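You operate a simulated robot arm through the tools that you are given. There is no shell and no other tool. Be economical: measure what you need, move in short steps, check, and stop when the job is done.

You are at the controls of a simulated two-armed robot. One attempt, no reset.

## Task
Carry the blue drain tray with both arms and set it on the top of the crate bench.

It is judged by the outcome, as a careful person would: the job done as asked, and still so three seconds after it is handed in. It fails if anything else is knocked over, pushed out of place, dropped, spilled or broken.

## Robot
Two 7-joint arms with two-finger grippers on one trunk, on a base that drives. Base frame: it is fixed to the floor where the robot stands at the start and does not move with it; the origin is under the middle of the robot, x ahead of it, y to its left, z up; the surface under the hand at the start is at about z = 86. Units: cm, rad, N and s.
The left shoulder is at the start at [4.5, 17.5, 120.3], the right one opposite. With the tool pointing down near the work surface each hand reaches from about 10 to 84 cm from the robot's upright axis, wherever it stands, measured 20 degrees to its own side. Places, roughly: top of the crate bench [-140, 420, 90]. Payload 2.94 kg a hand.
The TCP of each hand is the grasp point between the finger pads, 3 cm short of the fingertips. In the tool frame z runs along the fingers and y along their closing line. The gripper opens to 13.8 cm. The gripper's body begins 10.9 cm behind the TCP.
Orientation is that of the tool frame in the base frame, as [roll, pitch, yaw] about the fixed x, y, z axes, in that order (R = Rz(yaw) Ry(pitch) Rx(roll)). With the fingers straight down and closing along the base's y, the tool's x points along the base's -x, its y along +y and its z along -z.

## Interface
- The arms move only by the tool send_rows. It takes "left_targets", "right_targets" or both (then of equal length, played together; a hand with none holds still); each is a list of rows, each a list of 7 numbers: the shift along the tool's x, y, z in units of 250 mm (1.0 is 250 mm), then the turn, a rotation vector about the tool's x, y, z in units of 60 degrees (1.0 is 60 degrees), then the closure in counts, from 0 (fully open) to 255 (shut). In form: [[dx, dy, dz, ax, ay, az, claw], ...]. A call has 1 to 10 rows; each row is the pose to reach, as a shift and turn from the pose commanded when the call began, along the tool's axes at that moment. A call with a number of a shift or a turn outside -1 to 1 is refused whole. A row lasts 0.2 s, in which the tool goes at most 5 cm and 0.15 rad; a call with a longer step from one row to the next is refused whole, and so is a gripper value outside its range. A pose out of reach is approached as far as the arm can. The call stops where the force on the tool passes 40 N (or 10 N more than at its start, if that is more) or the arm is blocked; 0.2 s more then pass. The fingers move at their own pace and stop on an object; they squeeze with about 23 N. The grip force told is the motor's: it shows also when the fingers shut on nothing. Time passes only in rows, and 0.2 s behind the last, so rows that repeat a pose let the fingers close. The reply holds the time, the measured pose of the TCP, the force on the tool along the base axes, the opening and the grip force, in the units named above and with some noise, with the torque about the TCP (base axes, N m) and any sound that the robot's microphone picked up.
- Cameras (640 x 400 px; columns grow to the right, rows downward): "scene" is now at [10.9, -1.27, 167.21]; the picture's right is [-0.14, -0.99, 0.00], its down [-0.80, 0.11, -0.59] and it looks along [0.58, -0.08, -0.81] (base axes); focal length 295 px, centre (320, 200). "left" rides on the left gripper at [7.1, -1.9, -14.6] in its tool frame; the picture's right is [0.26, 0.96, 0.00], its down [-0.85, 0.23, -0.48] and it looks along [-0.46, 0.12, 0.88] (tool axes); focal length 280 px, centre (320, 200). "right" rides on the right gripper at [7.1, 1.9, -14.6] in its tool frame; the picture's right is [-0.26, 0.96, 0.00], its down [-0.85, -0.23, -0.48] and it looks along [-0.46, -0.12, 0.88] (tool axes); focal length 280 px, centre (320, 200). There is no depth. A picture from a camera that has moved, and an enlarged one, comes with that camera's place and axes in the base frame and with its lens.
- grab_frame(camera): a new picture of that camera. No time passes.
- move_column(by): slides the trunk up (or, below 0, down) by that many cm; the arms and the scene camera ride with it, the base frame stays. It gives what a move gives, with no picture.
- steer(legs): drives the robot by 1 to 6 legs, each [ahead, turn to the left] in cm and rad, along the robot's own axes; the way and the turn of a leg run together, so that a leg with both is an arc; at most 150 cm and 3.142 rad a leg. The arms and the cameras ride along, it lands a little off, and it stops where it bumps. It gives what a move gives.
- pan_tilt(pan, tilt): turns the head with the scene camera to pan (to the left, within 2.094 rad either way) and tilt (down, from -0.506 to 1.204), counted from straight ahead of the robot. It gives what a move gives.
- close_up(camera, box): a new picture of the part [left, top, right, bottom] of that camera's present view, enlarged. No time passes.
- hand_in(): hands the job in; it is judged then, once.

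Work in short steps. Places have to be worked out from the pictures, the camera data and where the tool is seen: move nearer, look again, correct. Check each grasp and each placing, and mend what went wrong. You have 120 turns and 100 pictures in all, those below and enlarged ones among them. Open the grippers and draw the arms clear of the work before you hand the job in, unless the task says otherwise; then end with one line.

The tools are called by a JSON object that holds its "api" and its "payload". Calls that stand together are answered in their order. send_rows: Moves the arms, as the interface text tells. Its arguments: {"type":"object","properties":{"left_targets":{"type":"array","items":{"type":"array","items":{"type":"number"}}},"right_targets":{"type":"array","items":{"type":"array","items":{"type":"number"}}}},"required":[]} The other tools are called the same way: move_column (by) slides the trunk up or down; steer (legs) drives the base; pan_tilt (pan, tilt) turns the head that bears the scene camera; grab_frame (camera) takes a picture; close_up (camera, box) takes an enlarged picture of a part of a camera's view; hand_in () hands the job in.

At the start:

```text
time: 0.0
left_tcp_pos: [48.74, 15.17, 116.37]
left_ee_rot: [-3.14, 0.001, 3.141]
left_wrist_force: [-0.3, 0.1, -0.3]
left_torque: [-0.03, 0.02, 0.0]
left_finger_gap: 13.8
left_gripper_force: 0.2
right_tcp_pos: [43.31, -26.99, 118.4]
right_ee_rot: [-3.141, 0.001, 3.141]
right_wrist_force: [0.2, 0.3, 0.5]
right_torque: [-0.01, 0.0, -0.01]
right_finger_gap: 13.8
right_gripper_force: 0.2
trunk travel left (down, up): [-37.5, 35.9]
robot x, y, heading: [0.22, 0.02, -0.001]
head pan, tilt: [-0.141, 0.942]
```

scene: 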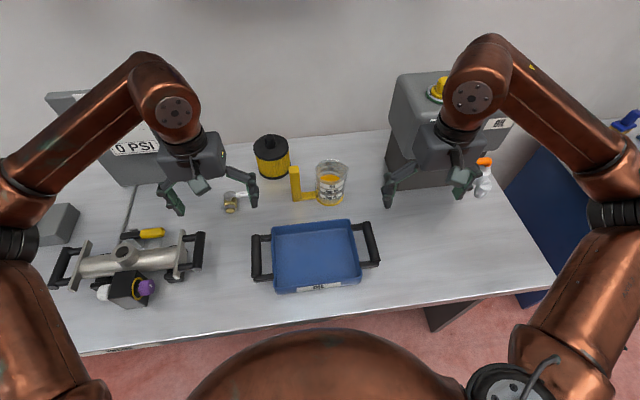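
right: 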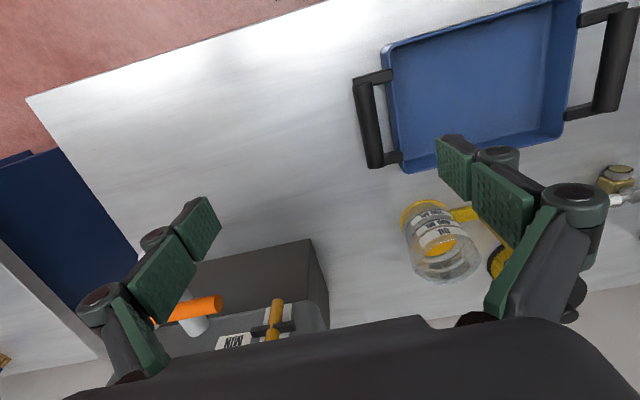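
left: 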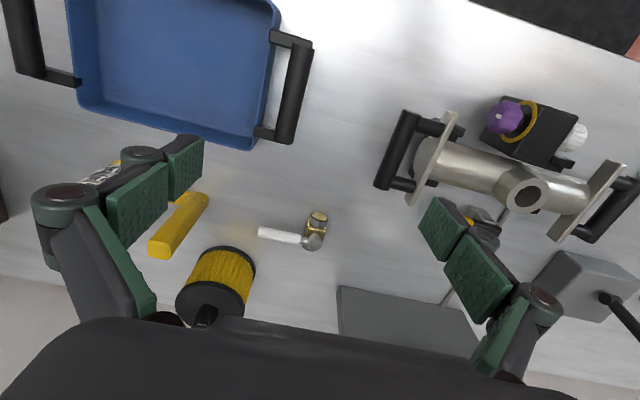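

The tray's handles look to be near (48, 10) and (48, -21). I'll look closer at the tray and then at the room.

{"api": "close_up", "payload": {"camera": "scene", "box": [230, 200, 400, 306]}}

{"api": "pan_tilt", "payload": {"pan": 1.9, "tilt": 0.2}}

{"api": "grab_frame", "payload": {"camera": "scene"}}

{"api": "pan_tilt", "payload": {"pan": 0.9, "tilt": 0.3}}

{"api": "grab_frame", "payload": {"camera": "scene"}}

```text
3.76 times, centred on (315, 253) of scene
camera zoom: at [10.9, -1.27, 167.21], right [-0.14, -0.99, 0.0], down [-0.8, 0.11, -0.59], along [0.58, -0.08, -0.81], focal length 1112 px, centre (339, 0)
```

zoom: 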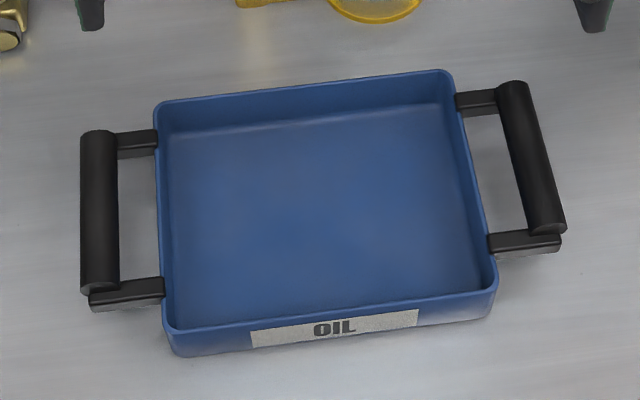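

```text
time: 2.0
left_tcp_pos: [48.83, 15.17, 116.54]
left_ee_rot: [3.139, -0.002, -3.141]
left_wrist_force: [0.8, 0.0, -0.2]
left_torque: [0.0, -0.01, -0.01]
left_finger_gap: 13.81
left_gripper_force: 0.0
right_tcp_pos: [43.42, -26.9, 118.43]
right_ee_rot: [3.141, 0.002, -3.14]
right_wrist_force: [0.2, 0.1, 0.1]
right_torque: [0.0, 0.03, -0.05]
right_finger_gap: 13.78
right_gripper_force: 0.0
trunk travel left (down, up): [-37.5, 35.9]
robot x, y, heading: [-0.04, 0.22, -0.003]
head pan, tilt: [1.901, 0.201]
```

```text
95 pictures are left
camera scene: at [0.65, 8.58, 173.68], right [0.95, 0.32, 0.0], down [0.06, -0.19, -0.98], along [-0.32, 0.93, -0.2], focal length 295 px, centre (320, 200)
```

scene: 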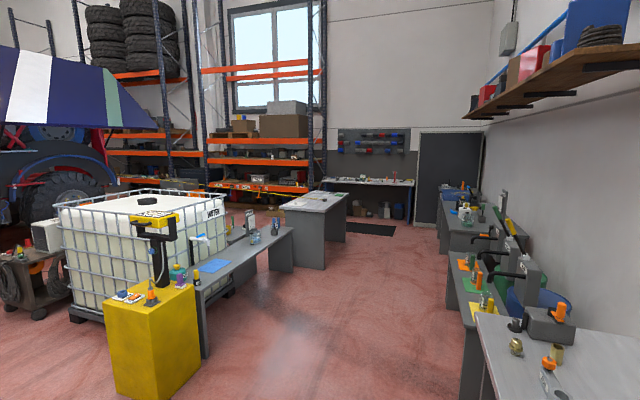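

```text
time: 3.2
left_tcp_pos: [48.83, 15.17, 116.54]
left_ee_rot: [3.139, -0.001, -3.141]
left_wrist_force: [0.6, -0.8, -0.4]
left_torque: [0.02, 0.01, 0.01]
left_finger_gap: 13.81
left_gripper_force: 0.0
right_tcp_pos: [43.3, -26.95, 118.43]
right_ee_rot: [-3.141, 0.0, 3.14]
right_wrist_force: [-0.3, -0.2, 0.1]
right_torque: [0.01, 0.0, 0.0]
right_finger_gap: 13.8
right_gripper_force: 0.1
trunk travel left (down, up): [-37.5, 35.9]
robot x, y, heading: [0.13, 0.08, 0.006]
head pan, tilt: [0.901, 0.3]
```

```text
94 pictures are left
camera scene: at [9.46, 7.09, 172.75], right [0.78, -0.62, 0.0], down [-0.18, -0.23, -0.96], along [0.59, 0.75, -0.3], focal length 295 px, centre (320, 200)
```

scene: 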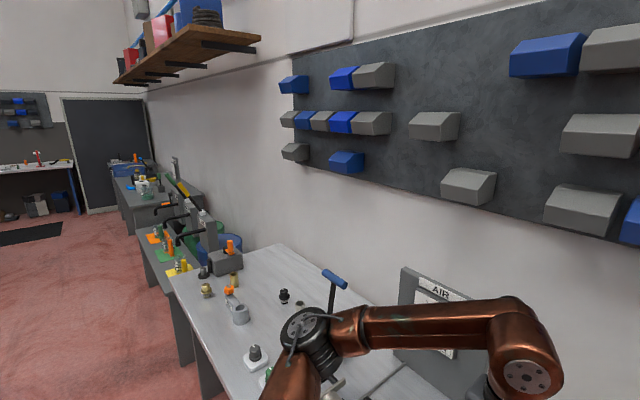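

The crate bench should project near (319,197), the grey table in mid room. I'll zoom in on it.

{"api": "pan_tilt", "payload": {"pan": 1.9, "tilt": 0.2}}

{"api": "close_up", "payload": {"camera": "scene", "box": [180, 150, 420, 300]}}

{"api": "close_up", "payload": {"camera": "scene", "box": [260, 170, 370, 239]}}

```text
time: 4.5
left_tcp_pos: [48.81, 15.24, 116.48]
left_ee_rot: [-3.14, 0.0, -3.14]
left_wrist_force: [0.8, 0.5, 0.4]
left_torque: [-0.01, -0.01, 0.01]
left_finger_gap: 13.79
left_gripper_force: 0.1
right_tcp_pos: [43.41, -26.93, 118.6]
right_ee_rot: [3.141, 0.0, 3.142]
right_wrist_force: [0.1, -0.1, -0.1]
right_torque: [0.01, 0.02, -0.01]
right_finger_gap: 13.8
right_gripper_force: 0.1
trunk travel left (down, up): [-37.5, 35.9]
robot x, y, heading: [-0.15, 0.21, -0.004]
head pan, tilt: [1.901, 0.201]
```

```text
2.67 times, centred on (300, 225) of scene
camera zoom: at [0.65, 8.58, 173.68], right [0.95, 0.32, 0.0], down [0.06, -0.19, -0.98], along [-0.32, 0.93, -0.2], focal length 787 px, centre (373, 133)
```

zoom: 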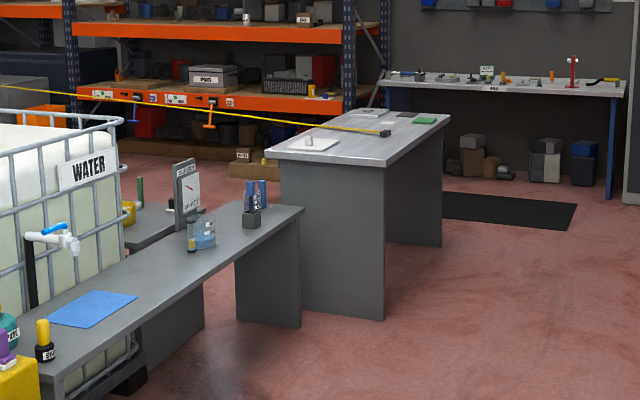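

```text
5.80 times, centred on (315, 204) of scene
camera zoom: at [0.65, 8.58, 173.68], right [0.95, 0.32, 0.0], down [0.06, -0.19, -0.98], along [-0.32, 0.93, -0.2], focal length 1712 px, centre (349, 174)
```

zoom: 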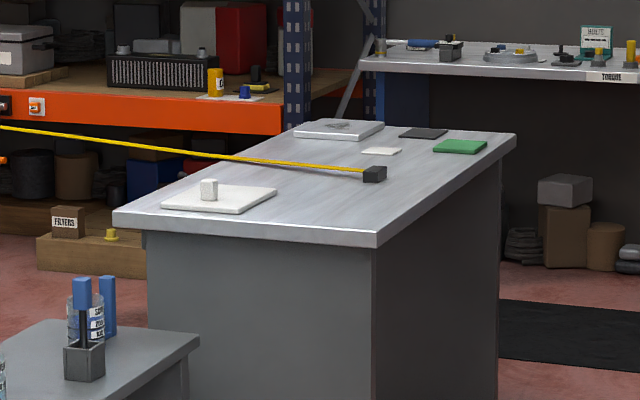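

The bench lies around x −170..−106, y 338..462, with a wide aisle leading to it. The tray bars are centred near (47.8, 11.1) and (47.8, −20.7), z≈93.5, and run along x. I'll move both hands above them with part-closed fingers.

{"api": "send_rows", "payload": {"left_targets": [[0.01, -0.041, 0.144, 0, 0, 0, 163], [0.02, -0.082, 0.288, 0, 0, 0, 163], [0.03, -0.123, 0.432, 0, 0, 0, 163], [0.04, -0.164, 0.576, 0, 0, 0, 163], [0.04, -0.164, 0.576, 0, 0, 0, 163]], "right_targets": [[-0.044, 0.062, 0.165, 0, 0, 0, 163], [-0.088, 0.124, 0.33, 0, 0, 0, 163], [-0.132, 0.186, 0.495, 0, 0, 0, 163], [-0.176, 0.248, 0.66, 0, 0, 0, 163], [-0.176, 0.248, 0.66, 0, 0, 0, 163]]}}

{"api": "pan_tilt", "payload": {"pan": 0, "tilt": 0.95}}

{"api": "grab_frame", "payload": {"camera": "left"}}

{"api": "grab_frame", "payload": {"camera": "right"}}

{"api": "close_up", "payload": {"camera": "scene", "box": [200, 150, 440, 300]}}

```text
time: 5.7
left_tcp_pos: [47.85, 11.12, 102.05]
left_ee_rot: [-3.141, 0.001, 3.141]
left_wrist_force: [-0.2, 0.2, -0.2]
left_torque: [0.02, -0.03, -0.06]
left_finger_gap: 4.97
left_gripper_force: 0.0
right_tcp_pos: [47.61, -20.3, 102.1]
right_ee_rot: [3.141, -0.001, -3.141]
right_wrist_force: [0.0, 1.0, -0.4]
right_torque: [0.0, -0.05, -0.01]
right_finger_gap: 4.99
right_gripper_force: 0.0
trunk travel left (down, up): [-37.5, 35.9]
robot x, y, heading: [-0.2, -0.12, 0.001]
head pan, tilt: [1.901, 0.201]
```

```text
time: 7.6
left_tcp_pos: [47.97, 11.12, 101.99]
left_ee_rot: [-3.141, -0.001, -3.141]
left_wrist_force: [0.0, 0.9, -0.4]
left_torque: [0.0, -0.05, 0.03]
left_finger_gap: 4.96
left_gripper_force: 0.0
right_tcp_pos: [47.6, -20.38, 102.21]
right_ee_rot: [-3.141, 0.0, 3.141]
right_wrist_force: [0.2, 0.3, -0.1]
right_torque: [-0.01, 0.01, 0.02]
right_finger_gap: 4.97
right_gripper_force: 0.1
trunk travel left (down, up): [-37.5, 35.9]
robot x, y, heading: [-0.33, -0.3, -0.001]
head pan, tilt: [0.0, 0.949]
```

```text
91 pictures are left
camera left: at [40.95, 9.24, 116.56], right [-0.26, 0.96, 0.0], down [0.85, 0.23, 0.48], along [0.46, 0.12, -0.88], focal length 280 px, centre (320, 200)
```

left: 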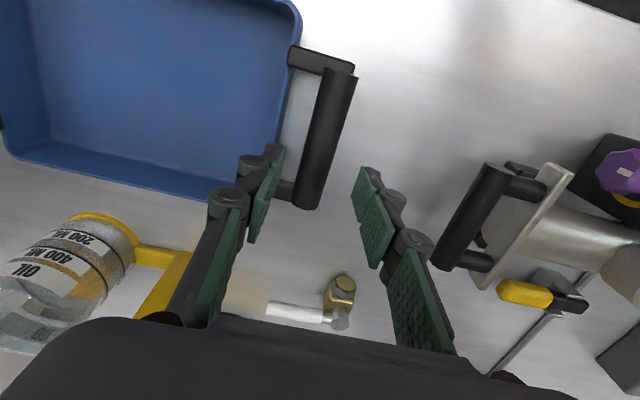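

```text
90 pictures are left
camera right: at [40.63, -18.57, 116.66], right [0.26, 0.96, 0.0], down [0.85, -0.23, 0.48], along [0.46, -0.12, -0.88], focal length 280 px, centre (320, 200)
```

right: 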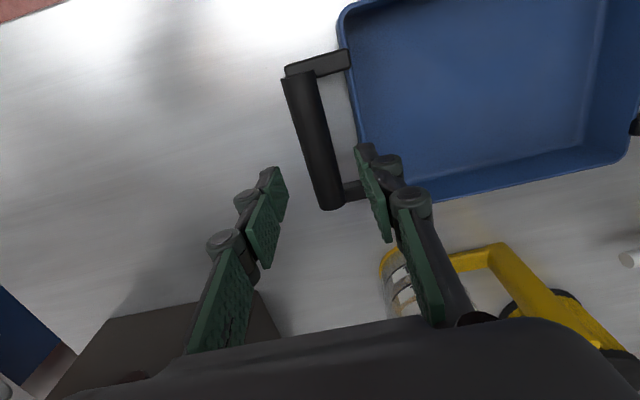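

```text
2.67 times, centred on (320, 225) of scene
camera zoom: at [10.94, -0.23, 167.16], right [0.0, -1.0, 0.0], down [-0.81, 0.0, -0.58], along [0.58, 0.0, -0.81], focal length 787 px, centre (320, 133)
```

zoom: 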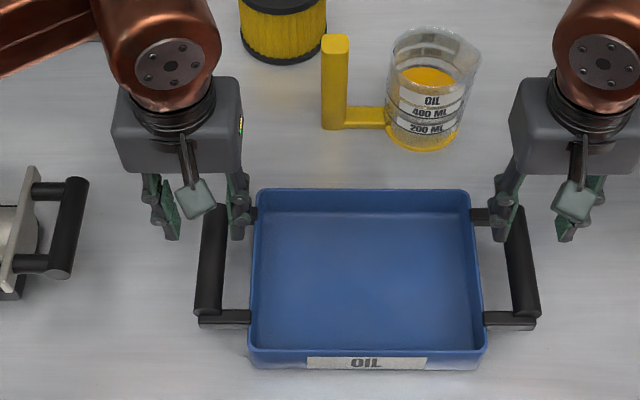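

Both hands line up with the bars; only small y corrections are needed. I'll descend most of the way first.

{"api": "send_rows", "payload": {"left_targets": [[0, 0.006, 0.12, 0, 0, 0, 163], [0, 0.006, 0.24, 0, 0, 0, 163]], "right_targets": [[-0.008, -0.014, 0.12, 0, 0, 0, 163], [-0.008, -0.014, 0.24, 0, 0, 0, 163]]}}

{"api": "grab_frame", "payload": {"camera": "left"}}

{"api": "grab_frame", "payload": {"camera": "right"}}

```text
time: 8.2
left_tcp_pos: [48.01, 11.21, 95.56]
left_ee_rot: [3.141, -0.001, 3.141]
left_wrist_force: [0.0, 0.1, 0.5]
left_torque: [-0.01, 0.06, 0.0]
left_finger_gap: 4.95
left_gripper_force: 0.0
right_tcp_pos: [47.9, -21.29, 95.84]
right_ee_rot: [-3.142, -0.001, -3.141]
right_wrist_force: [0.7, 0.2, -0.2]
right_torque: [-0.01, 0.01, 0.02]
right_finger_gap: 5.0
right_gripper_force: 0.1
trunk travel left (down, up): [-37.5, 35.9]
robot x, y, heading: [-0.27, -0.33, -0.0]
head pan, tilt: [0.0, 0.949]
```

```text
88 pictures are left
camera left: at [41.02, 9.35, 110.28], right [-0.26, 0.96, 0.0], down [0.85, 0.23, 0.48], along [0.46, 0.12, -0.88], focal length 280 px, centre (320, 200)
```

left: 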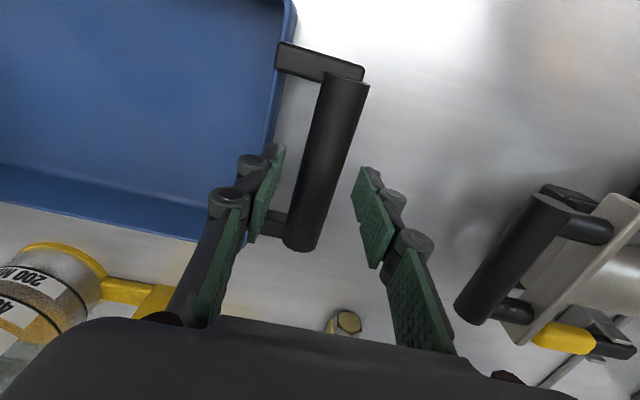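

```text
87 pictures are left
camera right: at [40.93, -19.3, 110.41], right [0.26, 0.97, 0.0], down [0.85, -0.23, 0.48], along [0.46, -0.12, -0.88], focal length 280 px, centre (320, 200)
```

right: 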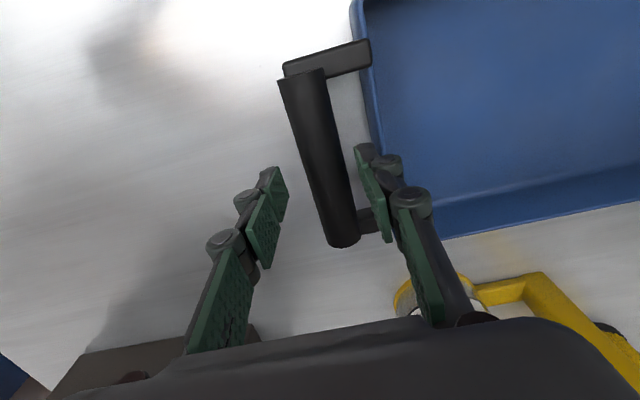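

Left is centred; the right needs about +0.35 cm in y. I'll descend to bar height and close.

{"api": "send_rows", "payload": {"left_targets": [[0.01, 0, 0.06, 0, 0, 0, 163], [0.02, 0, 0.12, 0, 0, 0, 163], [0.02, 0, 0.12, 0, 0, 0, 255], [0.02, 0, 0.12, 0, 0, 0, 255], [0.02, 0, 0.12, 0, 0, 0, 255], [0.02, 0, 0.12, 0, 0, 0, 255]], "right_targets": [[0.01, 0.014, 0.06, 0, 0, 0, 163], [0.02, 0.014, 0.125, 0, 0, 0, 163], [0.02, 0.014, 0.125, 0, 0, 0, 255], [0.02, 0.014, 0.125, 0, 0, 0, 255], [0.02, 0.014, 0.125, 0, 0, 0, 255], [0.02, 0.014, 0.125, 0, 0, 0, 255]]}}

{"api": "grab_frame", "payload": {"camera": "left"}}

{"api": "grab_frame", "payload": {"camera": "right"}}

```text
time: 9.6
left_tcp_pos: [47.3, 11.28, 92.8]
left_ee_rot: [3.14, 0.0, -3.14]
left_wrist_force: [-0.5, 13.1, 0.8]
left_torque: [0.07, -0.11, -0.13]
left_finger_gap: 2.63
left_gripper_force: 22.3
right_tcp_pos: [47.27, -20.84, 92.7]
right_ee_rot: [-3.14, -0.002, 3.139]
right_wrist_force: [0.4, -12.0, 0.1]
right_torque: [-0.05, 0.07, -0.06]
right_finger_gap: 2.64
right_gripper_force: 23.4
trunk travel left (down, up): [-37.5, 35.9]
robot x, y, heading: [0.31, -0.07, -0.002]
head pan, tilt: [0.0, 0.949]
```

```text
86 pictures are left
camera left: at [40.32, 9.28, 107.46], right [-0.26, 0.96, 0.0], down [0.85, 0.23, 0.48], along [0.46, 0.13, -0.88], focal length 280 px, centre (320, 200)
```

left: 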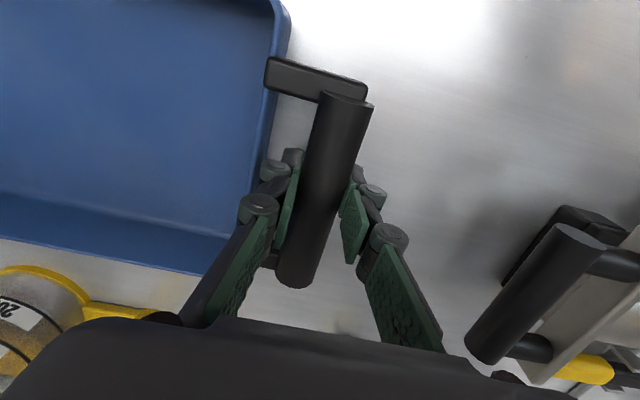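

```text
85 pictures are left
camera right: at [40.32, -18.89, 107.17], right [0.26, 0.96, 0.0], down [0.85, -0.23, 0.48], along [0.46, -0.13, -0.88], focal length 280 px, centre (320, 200)
```

right: 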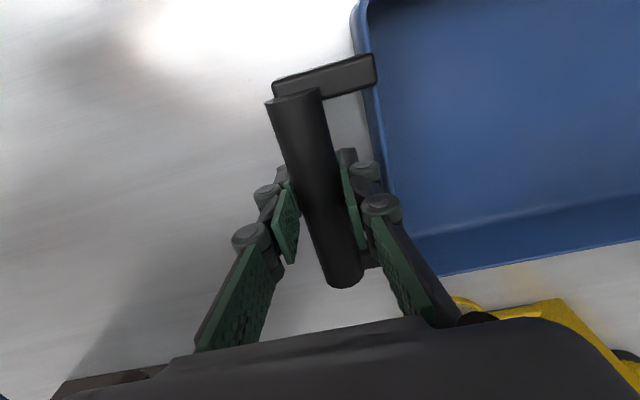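

Both bars are gripped (2.63 cm) with an internal 12 N sideways load. I'll ease it by spreading the hands slightly and lift 1.5 cm.

{"api": "send_rows", "payload": {"left_targets": [[0, 0.006, 0, 0, 0, 0, 255], [0, 0.01, 0, 0, 0, 0, 255], [0, 0.01, -0.03, 0, 0, 0, 255], [0, 0.01, -0.06, 0, 0, 0, 255], [0, 0.01, -0.06, 0, 0, 0, 255]], "right_targets": [[0, -0.006, 0, 0, 0, 0, 255], [0, -0.01, 0, 0, 0, 0, 255], [0, -0.01, -0.03, 0, 0, 0, 255], [0, -0.01, -0.06, 0, 0, 0, 255], [0, -0.01, -0.06, 0, 0, 0, 255]]}}

{"api": "grab_frame", "payload": {"camera": "scene"}}

```text
time: 10.8
left_tcp_pos: [47.18, 11.19, 94.67]
left_ee_rot: [-3.137, 0.0, 3.14]
left_wrist_force: [1.0, -15.6, -3.6]
left_torque: [0.03, -0.2, 0.25]
left_finger_gap: 2.64
left_gripper_force: 23.1
right_tcp_pos: [47.47, -20.87, 94.35]
right_ee_rot: [3.138, 0.0, -3.141]
right_wrist_force: [-0.7, 15.0, -4.0]
right_torque: [0.13, 0.29, 0.17]
right_finger_gap: 2.62
right_gripper_force: 22.6
trunk travel left (down, up): [-37.5, 35.9]
robot x, y, heading: [-0.03, -0.33, -0.002]
head pan, tilt: [0.0, 0.949]
```

```text
84 pictures are left
camera scene: at [11.01, -0.24, 167.15], right [0.0, -1.0, 0.0], down [-0.81, 0.0, -0.58], along [0.58, 0.0, -0.81], focal length 295 px, centre (320, 200)
```

scene: 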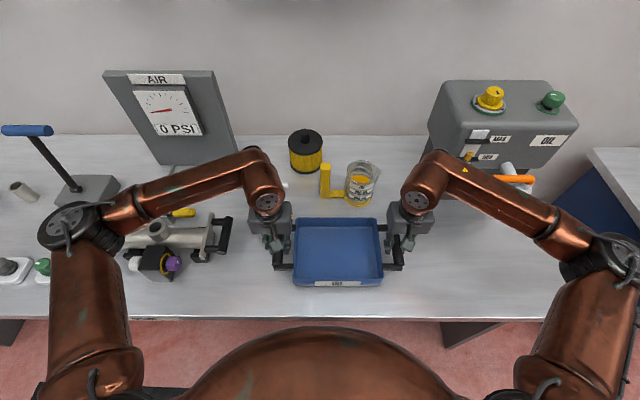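

The tray is off the table (about 0.8 kg) but I overspread. I'll back off half of that, then raise the trunk.

{"api": "send_rows", "payload": {"left_targets": [[0, -0.0055, -0.03, 0, 0, 0, 255], [0, -0.0055, -0.06, 0, 0, 0, 255], [0, -0.0055, -0.06, 0, 0, 0, 255]], "right_targets": [[0, 0.0055, -0.03, 0, 0, 0, 255], [0, 0.0055, -0.06, 0, 0, 0, 255], [0, 0.0055, -0.06, 0, 0, 0, 255]]}}

{"api": "move_column", "payload": {"by": 14}}

{"api": "pan_tilt", "payload": {"pan": 2.09, "tilt": 0.5}}

{"api": "grab_frame", "payload": {"camera": "scene"}}

{"api": "pan_tilt", "payload": {"pan": -2.09, "tilt": 0.5}}

{"api": "grab_frame", "payload": {"camera": "scene"}}

```text
time: 11.6
left_tcp_pos: [47.32, 11.33, 96.18]
left_ee_rot: [3.14, 0.0, -3.142]
left_wrist_force: [-0.3, -5.8, -3.8]
left_torque: [-0.06, 0.01, 0.03]
left_finger_gap: 2.64
left_gripper_force: 23.1
right_tcp_pos: [47.6, -20.73, 95.98]
right_ee_rot: [-3.141, 0.0, 3.141]
right_wrist_force: [-0.2, 5.4, -3.7]
right_torque: [-0.12, 0.04, 0.17]
right_finger_gap: 2.61
right_gripper_force: 22.9
trunk travel left (down, up): [-37.5, 35.9]
robot x, y, heading: [-0.32, -0.36, 0.0]
head pan, tilt: [0.0, 0.949]
```

```text
time: 13.2
left_tcp_pos: [47.31, 11.23, 110.02]
left_ee_rot: [-3.14, -0.003, 3.14]
left_wrist_force: [0.5, -19.3, -3.7]
left_torque: [-0.03, 0.0, 0.01]
left_finger_gap: 2.63
left_gripper_force: 22.8
right_tcp_pos: [47.54, -20.84, 109.76]
right_ee_rot: [3.14, -0.003, 3.142]
right_wrist_force: [0.3, 19.6, -3.8]
right_torque: [0.03, 0.08, 0.05]
right_finger_gap: 2.61
right_gripper_force: 23.0
trunk travel left (down, up): [-51.5, 21.9]
robot x, y, heading: [0.06, 0.07, 0.001]
head pan, tilt: [0.0, 0.949]
```

```text
time: 15.2
left_tcp_pos: [47.35, 11.21, 110.07]
left_ee_rot: [-3.141, -0.002, -3.14]
left_wrist_force: [-0.5, -22.9, -3.9]
left_torque: [-0.05, 0.04, -0.02]
left_finger_gap: 2.63
left_gripper_force: 22.7
right_tcp_pos: [47.49, -20.74, 109.93]
right_ee_rot: [3.14, 0.0, -3.141]
right_wrist_force: [0.0, 23.4, -3.8]
right_torque: [-0.02, 0.02, 0.01]
right_finger_gap: 2.65
right_gripper_force: 23.5
trunk travel left (down, up): [-51.5, 21.9]
robot x, y, heading: [-0.07, 0.02, 0.002]
head pan, tilt: [2.089, 0.499]
```

```text
83 pictures are left
camera scene: at [-5.0, 7.67, 184.91], right [0.87, 0.49, 0.0], down [0.24, -0.42, -0.88], along [-0.43, 0.76, -0.48], focal length 295 px, centre (320, 200)
```

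scene: 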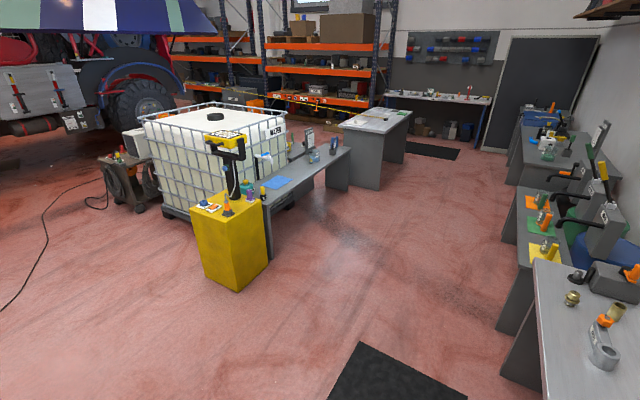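

```text
time: 18.6
left_tcp_pos: [47.33, 11.19, 110.08]
left_ee_rot: [-3.14, -0.001, 3.141]
left_wrist_force: [0.0, -23.8, -2.8]
left_torque: [-0.06, -0.01, -0.04]
left_finger_gap: 2.63
left_gripper_force: 23.2
right_tcp_pos: [47.59, -20.68, 109.9]
right_ee_rot: [3.14, 0.0, -3.141]
right_wrist_force: [0.1, 22.9, -3.8]
right_torque: [0.0, 0.02, 0.03]
right_finger_gap: 2.63
right_gripper_force: 22.9
trunk travel left (down, up): [-51.5, 21.9]
robot x, y, heading: [0.15, 0.15, 0.0]
head pan, tilt: [-2.089, 0.499]
```

```text
82 pictures are left
camera scene: at [-5.0, -8.15, 184.91], right [-0.87, 0.5, 0.0], down [0.24, 0.42, -0.88], along [-0.44, -0.76, -0.48], focal length 295 px, centre (320, 200)
```

scene: 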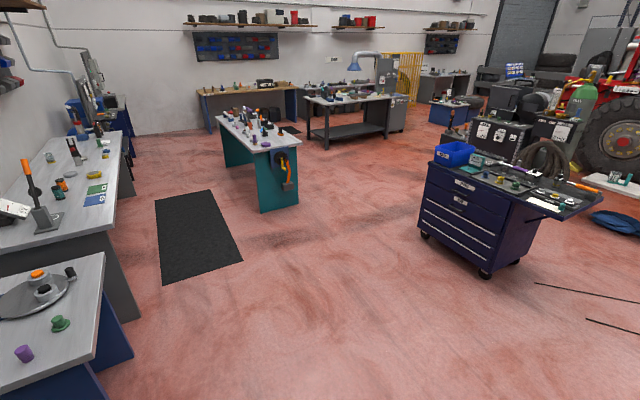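

Sideways load has crept to 23 N, so I'll ease the hands inward. The floor behind is clear; next I back up 45 cm and turn left toward the bench.

{"api": "send_rows", "payload": {"left_targets": [[0, -0.004, 0, 0, 0, 0, 255], [0, -0.008, 0, 0, 0, 0, 255], [0, -0.008, 0, 0, 0, 0, 255], [0, -0.008, 0, 0, 0, 0, 255]], "right_targets": [[0, 0.004, 0, 0, 0, 0, 255], [0, 0.008, 0, 0, 0, 0, 255], [0, 0.008, 0, 0, 0, 0, 255], [0, 0.008, 0, 0, 0, 0, 255]]}}

{"api": "steer", "payload": {"legs": [[-45, 0]]}}

{"api": "pan_tilt", "payload": {"pan": 0, "tilt": 0.6}}

{"api": "grab_frame", "payload": {"camera": "scene"}}

```text
time: 19.6
left_tcp_pos: [47.55, 11.24, 109.92]
left_ee_rot: [3.137, 0.0, -3.141]
left_wrist_force: [-0.4, 1.0, -3.3]
left_torque: [0.06, -0.02, -0.08]
left_finger_gap: 2.63
left_gripper_force: 23.3
right_tcp_pos: [47.61, -20.7, 109.73]
right_ee_rot: [-3.138, -0.001, 3.14]
right_wrist_force: [1.4, -1.5, -3.7]
right_torque: [0.02, 0.05, 0.06]
right_finger_gap: 2.64
right_gripper_force: 23.0
trunk travel left (down, up): [-51.5, 21.9]
robot x, y, heading: [0.04, 0.15, -0.002]
head pan, tilt: [-2.089, 0.499]
```

```text
time: 22.3
left_tcp_pos: [2.45, 11.52, 110.02]
left_ee_rot: [3.135, -0.002, -3.129]
left_wrist_force: [-0.7, 29.7, -2.9]
left_torque: [0.04, 0.02, -0.01]
left_finger_gap: 2.63
left_gripper_force: 23.1
right_tcp_pos: [2.9, -20.34, 109.8]
right_ee_rot: [-3.138, 0.0, -3.131]
right_wrist_force: [0.9, -29.9, -4.6]
right_torque: [0.01, 0.0, 0.0]
right_finger_gap: 2.65
right_gripper_force: 23.4
trunk travel left (down, up): [-51.5, 21.9]
robot x, y, heading: [-45.02, -0.27, 0.008]
head pan, tilt: [-2.089, 0.499]
```

```text
time: 24.3
left_tcp_pos: [2.44, 11.62, 110.04]
left_ee_rot: [3.135, -0.001, -3.129]
left_wrist_force: [-0.5, 2.8, -3.7]
left_torque: [-0.01, 0.03, -0.04]
left_finger_gap: 2.61
left_gripper_force: 22.5
right_tcp_pos: [2.96, -20.5, 109.74]
right_ee_rot: [-3.138, -0.001, -3.133]
right_wrist_force: [0.8, -2.3, -4.7]
right_torque: [-0.02, 0.01, 0.05]
right_finger_gap: 2.63
right_gripper_force: 22.7
trunk travel left (down, up): [-51.5, 21.9]
robot x, y, heading: [-44.79, -0.26, 0.01]
head pan, tilt: [0.0, 0.6]
```

```text
81 pictures are left
camera scene: at [-36.46, -0.4, 183.99], right [0.01, -1.0, 0.0], down [-0.57, -0.01, -0.82], along [0.82, 0.01, -0.57], focal length 295 px, centre (320, 200)
```

scene: 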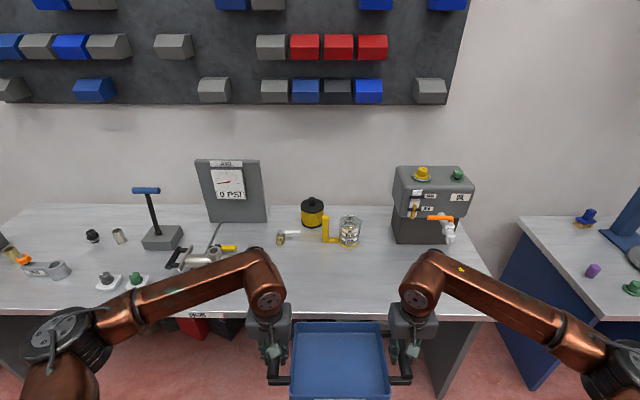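

The tray hangs level and clear of the table. Turning left a quarter turn and looking ahead.

{"api": "steer", "payload": {"legs": [[0, 1.571]]}}

{"api": "grab_frame", "payload": {"camera": "scene"}}

{"api": "pan_tilt", "payload": {"pan": 0.15, "tilt": 0.2}}

{"api": "close_up", "payload": {"camera": "scene", "box": [160, 120, 480, 320]}}

```text
time: 28.6
left_tcp_pos: [-56.68, 46.94, 109.95]
left_ee_rot: [3.138, -0.003, -1.553]
left_wrist_force: [-5.4, 0.1, -4.3]
left_torque: [-0.03, 0.06, -0.05]
left_finger_gap: 2.62
left_gripper_force: 22.8
right_tcp_pos: [-24.75, 47.59, 109.89]
right_ee_rot: [-3.138, -0.004, -1.557]
right_wrist_force: [6.7, 0.3, -3.5]
right_torque: [0.01, 0.0, 0.02]
right_finger_gap: 2.65
right_gripper_force: 23.3
trunk travel left (down, up): [-51.5, 21.9]
robot x, y, heading: [-44.89, -0.5, 1.587]
head pan, tilt: [0.0, 0.6]
```

```text
80 pictures are left
camera scene: at [-44.78, 7.76, 183.99], right [1.0, 0.01, 0.0], down [0.01, -0.57, -0.82], along [-0.01, 0.82, -0.57], focal length 295 px, centre (320, 200)
```

scene: 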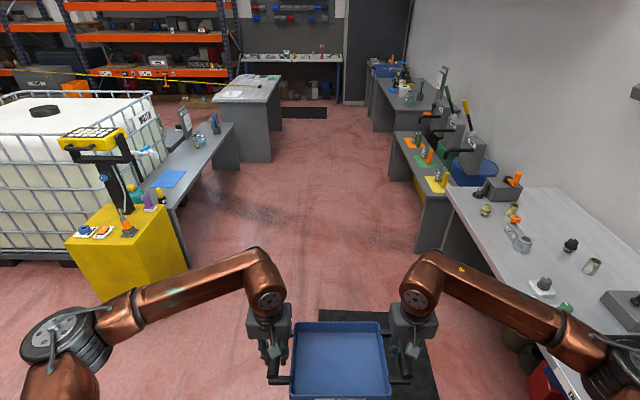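

```text
time: 29.4
left_tcp_pos: [-56.77, 46.88, 110.04]
left_ee_rot: [3.137, -0.002, -1.556]
left_wrist_force: [0.7, 0.1, -4.7]
left_torque: [0.0, 0.03, -0.03]
left_finger_gap: 2.63
left_gripper_force: 23.4
right_tcp_pos: [-24.69, 47.49, 109.69]
right_ee_rot: [-3.138, -0.003, -1.557]
right_wrist_force: [-0.8, 0.0, -3.8]
right_torque: [-0.05, 0.05, 0.02]
right_finger_gap: 2.64
right_gripper_force: 22.8
trunk travel left (down, up): [-51.5, 21.9]
robot x, y, heading: [-44.7, 0.08, 1.585]
head pan, tilt: [0.15, 0.201]
```

```text
2.00 times, centred on (320, 220) of scene
camera zoom: at [-46.14, 8.12, 187.66], right [0.99, 0.16, 0.0], down [0.03, -0.2, -0.98], along [-0.16, 0.97, -0.2], focal length 591 px, centre (320, 160)
```

zoom: 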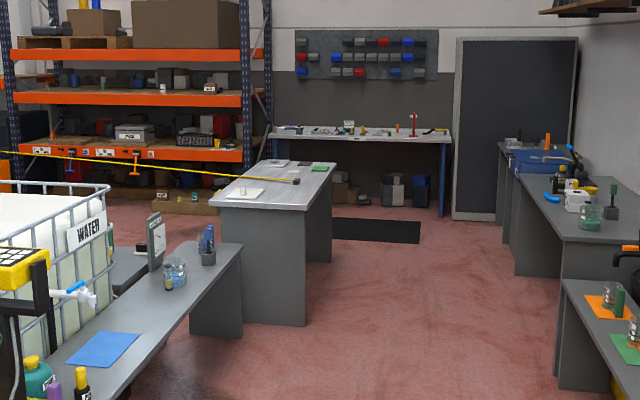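

The aisle is clear. A black box with a yellow strap sits on the bench near (−126, 396), so I'll aim the tray at about (−122, 364), clear of it. Driving ahead 250 cm and looking again.

{"api": "steer", "payload": {"legs": [[130, -0.01], [130, 0]]}}

{"api": "pan_tilt", "payload": {"pan": 0.45, "tilt": 0.5}}

{"api": "grab_frame", "payload": {"camera": "scene"}}

{"api": "close_up", "payload": {"camera": "scene", "box": [120, 50, 440, 250]}}

```text
time: 42.0
left_tcp_pos: [-53.12, 306.38, 110.0]
left_ee_rot: [3.137, -0.004, -1.603]
left_wrist_force: [-1.5, -0.2, -3.6]
left_torque: [-0.05, 0.01, -0.02]
left_finger_gap: 2.63
left_gripper_force: 23.0
right_tcp_pos: [-21.11, 305.41, 109.67]
right_ee_rot: [-3.139, -0.004, -1.607]
right_wrist_force: [1.4, 0.9, -3.6]
right_torque: [-0.03, -0.01, 0.08]
right_finger_gap: 2.62
right_gripper_force: 22.9
trunk travel left (down, up): [-51.5, 21.9]
robot x, y, heading: [-43.36, 258.88, 1.534]
head pan, tilt: [0.15, 0.201]
```

```text
time: 42.8
left_tcp_pos: [-53.14, 306.29, 110.05]
left_ee_rot: [3.136, -0.001, -1.604]
left_wrist_force: [0.9, 1.2, -4.6]
left_torque: [0.03, 0.02, -0.04]
left_finger_gap: 2.64
left_gripper_force: 23.1
right_tcp_pos: [-21.2, 305.33, 109.78]
right_ee_rot: [-3.137, -0.003, -1.606]
right_wrist_force: [-0.6, 0.3, -3.7]
right_torque: [0.02, 0.03, 0.09]
right_finger_gap: 2.63
right_gripper_force: 22.5
trunk travel left (down, up): [-51.5, 21.9]
robot x, y, heading: [-43.47, 258.76, 1.54]
head pan, tilt: [0.45, 0.499]
```

```text
78 pictures are left
camera scene: at [-47.06, 266.06, 184.91], right [0.92, 0.4, 0.0], down [0.19, -0.44, -0.88], along [-0.35, 0.8, -0.48], focal length 295 px, centre (320, 200)
```

scene: 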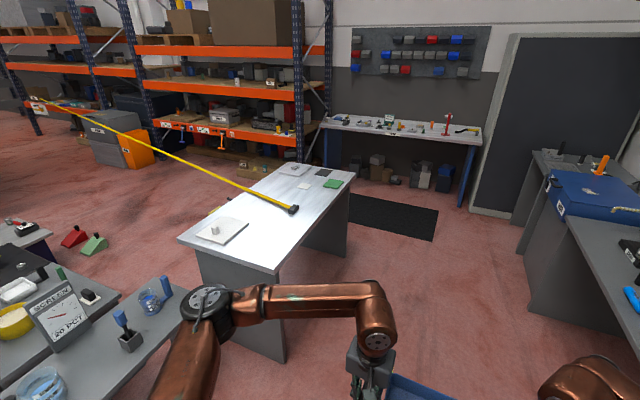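

```text
2.00 times, centred on (280, 150) of scene
camera zoom: at [-47.06, 266.06, 184.91], right [0.92, 0.4, 0.0], down [0.19, -0.44, -0.88], along [-0.35, 0.8, -0.48], focal length 591 px, centre (400, 300)
```

zoom: 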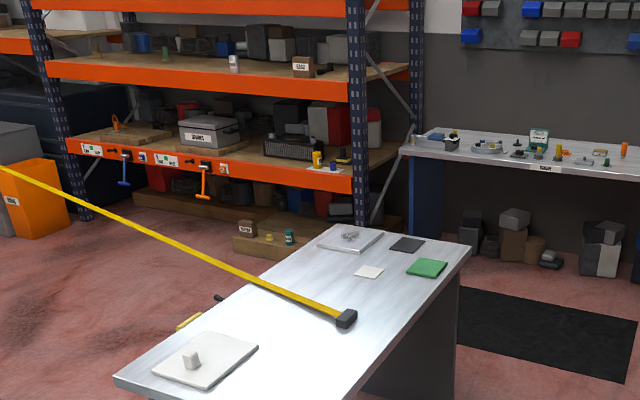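

The strap is fixed from the shelf to a black box near (−127, 406). The open area on the bench is x −143..−107, y 354..400, so the target is about (−122, 374). I'll drive to y≈374 and turn to face the bench.

{"api": "steer", "payload": {"legs": [[115, 0], [0, 1.603]]}}

{"api": "pan_tilt", "payload": {"pan": 0, "tilt": 0.7}}

{"api": "grab_frame", "payload": {"camera": "scene"}}

```text
time: 52.7
left_tcp_pos: [-87.36, 359.3, 109.99]
left_ee_rot: [3.136, -0.004, 0.064]
left_wrist_force: [-0.3, 1.3, -4.6]
left_torque: [-0.02, -0.03, -0.03]
left_finger_gap: 2.62
left_gripper_force: 23.2
right_tcp_pos: [-89.61, 391.2, 109.79]
right_ee_rot: [-3.139, -0.003, 0.06]
right_wrist_force: [0.6, -1.2, -3.8]
right_torque: [-0.01, -0.02, 0.04]
right_finger_gap: 2.61
right_gripper_force: 23.3
trunk travel left (down, up): [-51.5, 21.9]
robot x, y, heading: [-41.12, 373.34, -3.078]
head pan, tilt: [0.45, 0.499]
```

```text
time: 53.6
left_tcp_pos: [-87.44, 359.29, 109.99]
left_ee_rot: [3.135, -0.002, 0.063]
left_wrist_force: [0.0, 1.8, -3.2]
left_torque: [-0.02, 0.02, -0.03]
left_finger_gap: 2.65
left_gripper_force: 23.2
right_tcp_pos: [-89.59, 391.33, 109.71]
right_ee_rot: [-3.139, -0.005, 0.061]
right_wrist_force: [-0.5, -0.7, -3.5]
right_torque: [0.0, -0.06, 0.03]
right_finger_gap: 2.62
right_gripper_force: 23.4
trunk travel left (down, up): [-51.5, 21.9]
robot x, y, heading: [-40.48, 373.57, -3.077]
head pan, tilt: [0.0, 0.7]
```

```text
76 pictures are left
camera scene: at [-48.58, 372.84, 183.13], right [-0.06, 1.0, 0.0], down [0.64, 0.04, -0.76], along [-0.76, -0.05, -0.64], focal length 295 px, centre (320, 200)
```

scene: 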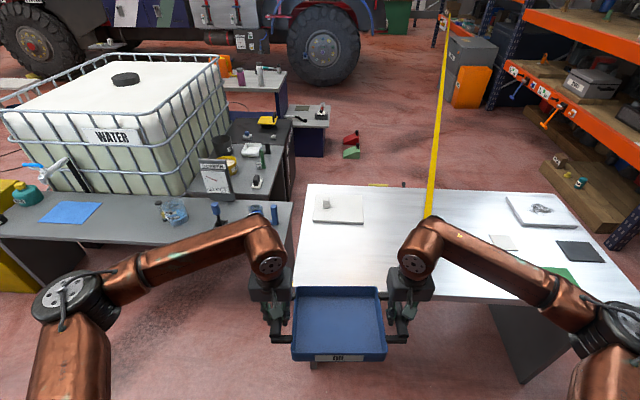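

Facing the bench with a small heading error. I'll turn right 0.064 and drive 30 cm ahead, which brings the tray above the free area.

{"api": "steer", "payload": {"legs": [[0, -0.064], [30, 0]]}}

{"api": "grab_frame", "payload": {"camera": "scene"}}

{"api": "grab_frame", "payload": {"camera": "right"}}

{"api": "grab_frame", "payload": {"camera": "left"}}

```text
time: 56.1
left_tcp_pos: [-118.74, 362.83, 110.08]
left_ee_rot: [3.137, 0.001, -0.008]
left_wrist_force: [0.8, 1.4, -4.3]
left_torque: [0.01, -0.04, -0.08]
left_finger_gap: 2.62
left_gripper_force: 22.8
right_tcp_pos: [-118.6, 394.75, 109.91]
right_ee_rot: [-3.139, -0.003, -0.01]
right_wrist_force: [0.4, -1.4, -2.8]
right_torque: [-0.13, -0.01, 0.06]
right_finger_gap: 2.64
right_gripper_force: 22.8
trunk travel left (down, up): [-51.5, 21.9]
robot x, y, heading: [-71.66, 373.65, 3.129]
head pan, tilt: [0.0, 0.7]
```

```text
75 pictures are left
camera scene: at [-78.88, 373.56, 183.16], right [0.01, 1.0, 0.0], down [0.64, 0.0, -0.77], along [-0.77, 0.01, -0.64], focal length 295 px, centre (320, 200)
```

scene: 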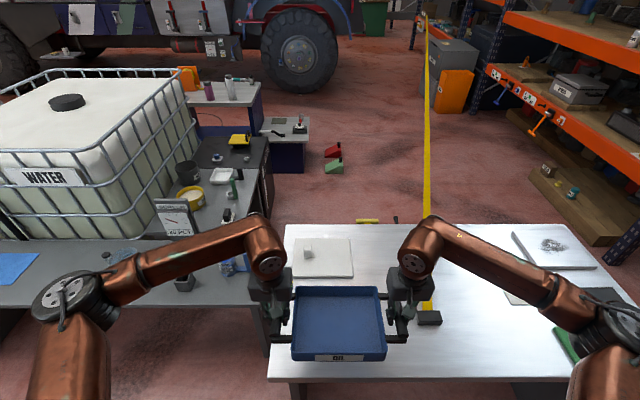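

```text
74 pictures are left
camera right: at [-111.52, 392.65, 124.37], right [-0.27, -0.96, 0.0], down [-0.85, 0.24, 0.48], along [-0.46, 0.13, -0.88], focal length 280 px, centre (320, 200)
```

right: 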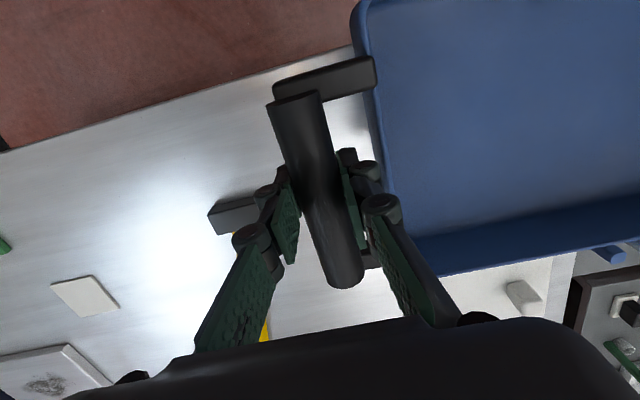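

```text
73 pictures are left
camera left: at [-111.51, 364.74, 124.7], right [0.26, -0.97, 0.01], down [-0.85, -0.22, 0.48], along [-0.46, -0.13, -0.88], focal length 280 px, centre (320, 200)
```

left: 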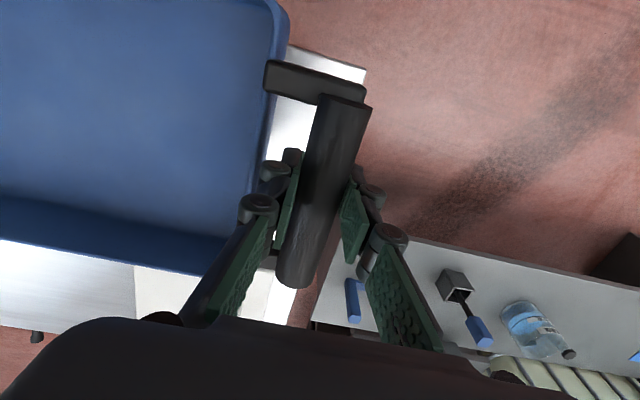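

The free area is confirmed: box starts at y≈406, plate ends at x≈−145, and the bench edges are x≈−112 and y≈359. I'll extend both arms 5.5 cm forward, then lower the trunk 10 cm.

{"api": "send_rows", "payload": {"left_targets": [[-0.05, 0, 0, 0, 0, 0, 255], [-0.1, 0, 0, 0, 0, 0, 255], [-0.15, 0, 0, 0, 0, 0, 255], [-0.2, 0, 0, 0, 0, 0, 255], [-0.22, 0, 0, 0, 0, 0, 255], [-0.22, 0, 0, 0, 0, 0, 255]], "right_targets": [[-0.05, 0, 0, 0, 0, 0, 255], [-0.1, 0, 0, 0, 0, 0, 255], [-0.15, 0, 0, 0, 0, 0, 255], [-0.2, 0, 0, 0, 0, 0, 255], [-0.22, 0, 0, 0, 0, 0, 255], [-0.22, 0, 0, 0, 0, 0, 255]]}}

{"api": "move_column", "payload": {"by": -10}}

{"api": "grab_frame", "payload": {"camera": "scene"}}

{"api": "grab_frame", "payload": {"camera": "right"}}

{"api": "grab_frame", "payload": {"camera": "left"}}

```text
time: 57.5
left_tcp_pos: [-124.43, 362.75, 109.88]
left_ee_rot: [3.135, -0.001, -0.008]
left_wrist_force: [-0.1, 5.7, -4.4]
left_torque: [-0.09, 0.09, 0.0]
left_finger_gap: 2.66
left_gripper_force: 23.2
right_tcp_pos: [-124.28, 394.72, 109.88]
right_ee_rot: [-3.139, -0.004, -0.006]
right_wrist_force: [-0.2, -4.7, -3.2]
right_torque: [-0.15, -0.11, 0.05]
right_finger_gap: 2.62
right_gripper_force: 23.2
trunk travel left (down, up): [-51.5, 21.9]
robot x, y, heading: [-71.56, 373.89, 3.136]
head pan, tilt: [0.0, 0.7]
```

```text
time: 58.8
left_tcp_pos: [-124.46, 362.77, 100.02]
left_ee_rot: [3.136, -0.003, -0.008]
left_wrist_force: [-0.3, 3.5, -3.8]
left_torque: [0.01, 0.03, 0.1]
left_finger_gap: 2.65
left_gripper_force: 22.9
right_tcp_pos: [-124.32, 394.8, 99.79]
right_ee_rot: [-3.138, -0.001, -0.009]
right_wrist_force: [0.4, -3.5, -3.1]
right_torque: [-0.01, -0.05, 0.05]
right_finger_gap: 2.64
right_gripper_force: 22.8
trunk travel left (down, up): [-41.5, 31.9]
robot x, y, heading: [-71.31, 373.53, 3.13]
head pan, tilt: [0.0, 0.7]
```

```text
72 pictures are left
camera scene: at [-81.77, 373.55, 173.16], right [0.01, 1.0, 0.0], down [0.64, 0.0, -0.76], along [-0.76, 0.01, -0.64], focal length 295 px, centre (320, 200)
```

scene: 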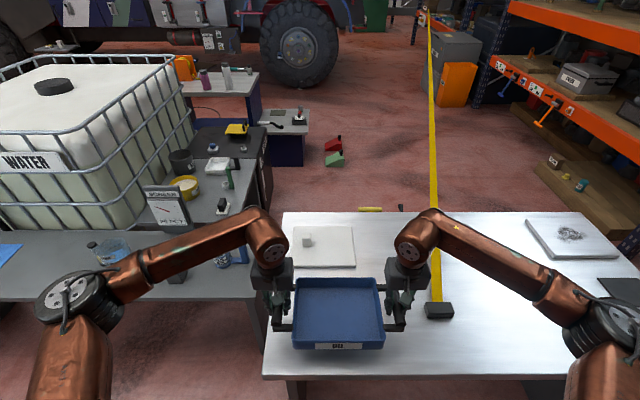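

```text
71 pictures are left
camera right: at [-117.21, 392.69, 114.31], right [-0.27, -0.96, 0.0], down [-0.85, 0.24, 0.47], along [-0.46, 0.13, -0.88], focal length 280 px, centre (320, 200)
```

right: 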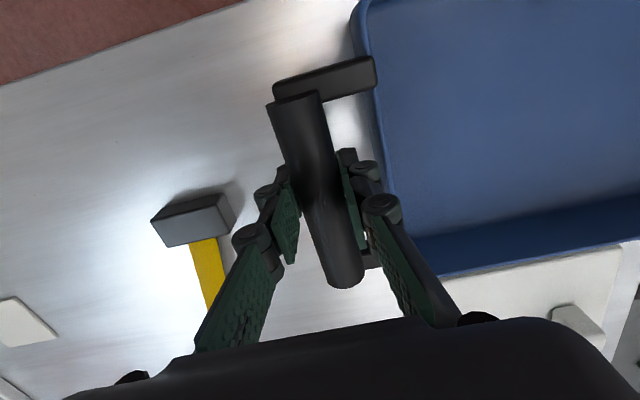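

```text
70 pictures are left
camera left: at [-117.19, 364.78, 114.67], right [0.26, -0.97, 0.01], down [-0.85, -0.22, 0.48], along [-0.46, -0.13, -0.88], focal length 280 px, centre (320, 200)
```

left: 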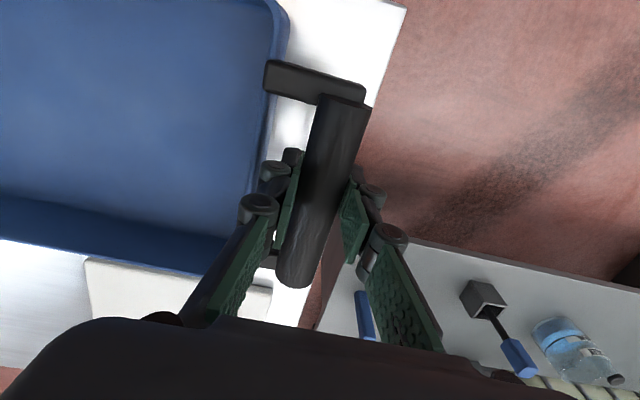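

Clearances look good all around. I'll lower slowly with the arms, 2.5 cm first.

{"api": "send_rows", "payload": {"left_targets": [[0, 0, 0.025, 0, 0, 0, 255], [0, 0, 0.05, 0, 0, 0, 255], [0, 0, 0.075, 0, 0, 0, 255], [0, 0, 0.1, 0, 0, 0, 255], [0, 0, 0.1, 0, 0, 0, 255]], "right_targets": [[0, 0, 0.025, 0, 0, 0, 255], [0, 0, 0.05, 0, 0, 0, 255], [0, 0, 0.075, 0, 0, 0, 255], [0, 0, 0.1, 0, 0, 0, 255], [0, 0, 0.1, 0, 0, 0, 255]]}}

{"api": "close_up", "payload": {"camera": "scene", "box": [230, 250, 470, 400]}}

```text
time: 60.0
left_tcp_pos: [-124.44, 362.68, 97.55]
left_ee_rot: [3.139, -0.004, -0.006]
left_wrist_force: [-0.6, 10.1, -4.6]
left_torque: [-0.01, -0.23, 0.08]
left_finger_gap: 2.64
left_gripper_force: 22.8
right_tcp_pos: [-124.32, 394.71, 97.12]
right_ee_rot: [-3.14, -0.004, -0.008]
right_wrist_force: [-0.3, -10.2, -3.5]
right_torque: [-0.08, 0.19, 0.07]
right_finger_gap: 2.63
right_gripper_force: 24.0
trunk travel left (down, up): [-41.5, 31.9]
robot x, y, heading: [-71.57, 374.15, 3.132]
head pan, tilt: [0.0, 0.7]
```

```text
2.67 times, centred on (350, 325) of scene
camera zoom: at [-81.85, 373.56, 173.14], right [0.01, 1.0, 0.0], down [0.64, 0.0, -0.76], along [-0.76, 0.01, -0.64], focal length 787 px, centre (240, -133)
```

zoom: 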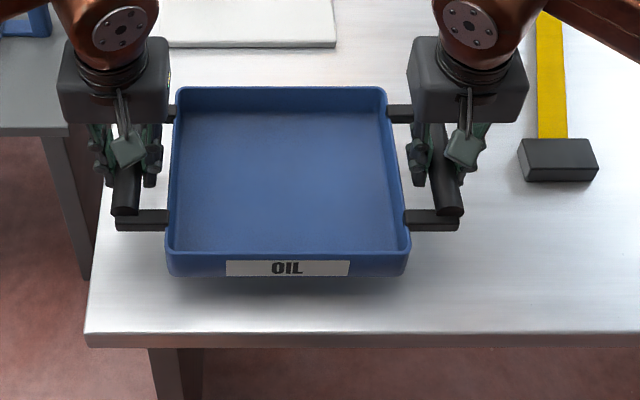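

Not yet in contact (about −4 N each). Lowering another 0.7 cm in small steps.

{"api": "send_rows", "payload": {"left_targets": [[0, 0, 0.008, 0, 0, 0, 255], [0, 0, 0.016, 0, 0, 0, 255], [0, 0, 0.024, 0, 0, 0, 255], [0, 0, 0.032, 0, 0, 0, 255]], "right_targets": [[0, 0, 0.006, 0, 0, 0, 255], [0, 0, 0.012, 0, 0, 0, 255], [0, 0, 0.018, 0, 0, 0, 255], [0, 0, 0.024, 0, 0, 0, 255]]}}

```text
time: 61.0
left_tcp_pos: [-124.32, 362.84, 96.75]
left_ee_rot: [3.138, -0.002, -0.008]
left_wrist_force: [1.2, 12.4, -2.7]
left_torque: [0.13, 0.26, -0.11]
left_finger_gap: 2.65
left_gripper_force: 22.9
right_tcp_pos: [-124.25, 394.92, 96.66]
right_ee_rot: [-3.139, -0.005, -0.009]
right_wrist_force: [-0.4, -12.5, -5.4]
right_torque: [0.22, -0.28, -0.03]
right_finger_gap: 2.64
right_gripper_force: 23.3
trunk travel left (down, up): [-41.5, 31.9]
robot x, y, heading: [-71.71, 373.56, 3.14]
head pan, tilt: [0.0, 0.7]
```

The vertical force hasn't risen yet, so contact isn't made. Lowering a bit more, and easing the spread slightly outward.

{"api": "send_rows", "payload": {"left_targets": [[0, 0.003, 0.008, 0, 0, 0, 255], [0, 0.004, 0.016, 0, 0, 0, 255], [0, 0.004, 0.02, 0, 0, 0, 255]], "right_targets": [[0, -0.003, 0.008, 0, 0, 0, 255], [0, -0.004, 0.016, 0, 0, 0, 255], [0, -0.004, 0.02, 0, 0, 0, 255]]}}

{"api": "close_up", "payload": {"camera": "scene", "box": [230, 250, 470, 400]}}

```text
time: 61.8
left_tcp_pos: [-124.49, 362.81, 96.08]
left_ee_rot: [3.135, -0.003, -0.006]
left_wrist_force: [1.8, 20.4, -3.9]
left_torque: [0.04, -0.26, -0.26]
left_finger_gap: 2.63
left_gripper_force: 22.3
right_tcp_pos: [-124.28, 394.88, 96.17]
right_ee_rot: [3.141, -0.001, -0.008]
right_wrist_force: [-1.9, -20.8, -3.9]
right_torque: [-0.01, 0.18, -0.3]
right_finger_gap: 2.64
right_gripper_force: 23.2
trunk travel left (down, up): [-41.5, 31.9]
robot x, y, heading: [-71.49, 373.45, 3.137]
head pan, tilt: [0.0, 0.7]
```

```text
2.67 times, centred on (350, 325) of scene
camera zoom: at [-81.86, 373.57, 173.14], right [0.01, 1.0, 0.0], down [0.64, 0.0, -0.76], along [-0.76, 0.01, -0.64], focal length 787 px, centre (240, -133)
```

zoom: 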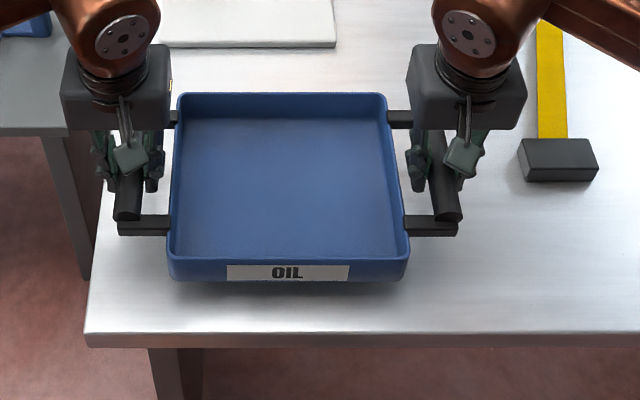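

That spread was the wrong way: the load is tension. I'll bring the hands inward 0.2 cm each and continue lowering.

{"api": "send_rows", "payload": {"left_targets": [[0, -0.004, 0, 0, 0, 0, 255], [0, -0.008, 0.006, 0, 0, 0, 255], [0, -0.008, 0.012, 0, 0, 0, 255], [0, -0.008, 0.018, 0, 0, 0, 255], [0, -0.008, 0.018, 0, 0, 0, 255]], "right_targets": [[0, 0.004, 0, 0, 0, 0, 255], [0, 0.008, 0.006, 0, 0, 0, 255], [0, 0.008, 0.012, 0, 0, 0, 255], [0, 0.008, 0.018, 0, 0, 0, 255], [0, 0.008, 0.018, 0, 0, 0, 255]]}}

```text
time: 63.0
left_tcp_pos: [-124.38, 362.83, 95.57]
left_ee_rot: [3.136, -0.001, -0.004]
left_wrist_force: [0.7, 9.8, -3.4]
left_torque: [0.06, 0.16, 0.07]
left_finger_gap: 2.65
left_gripper_force: 23.4
right_tcp_pos: [-124.3, 394.82, 95.72]
right_ee_rot: [-3.139, -0.003, -0.008]
right_wrist_force: [0.3, -10.5, -3.9]
right_torque: [0.03, -0.2, 0.14]
right_finger_gap: 2.64
right_gripper_force: 22.8
trunk travel left (down, up): [-41.5, 31.9]
robot x, y, heading: [-71.48, 373.6, 3.133]
head pan, tilt: [0.0, 0.7]
```

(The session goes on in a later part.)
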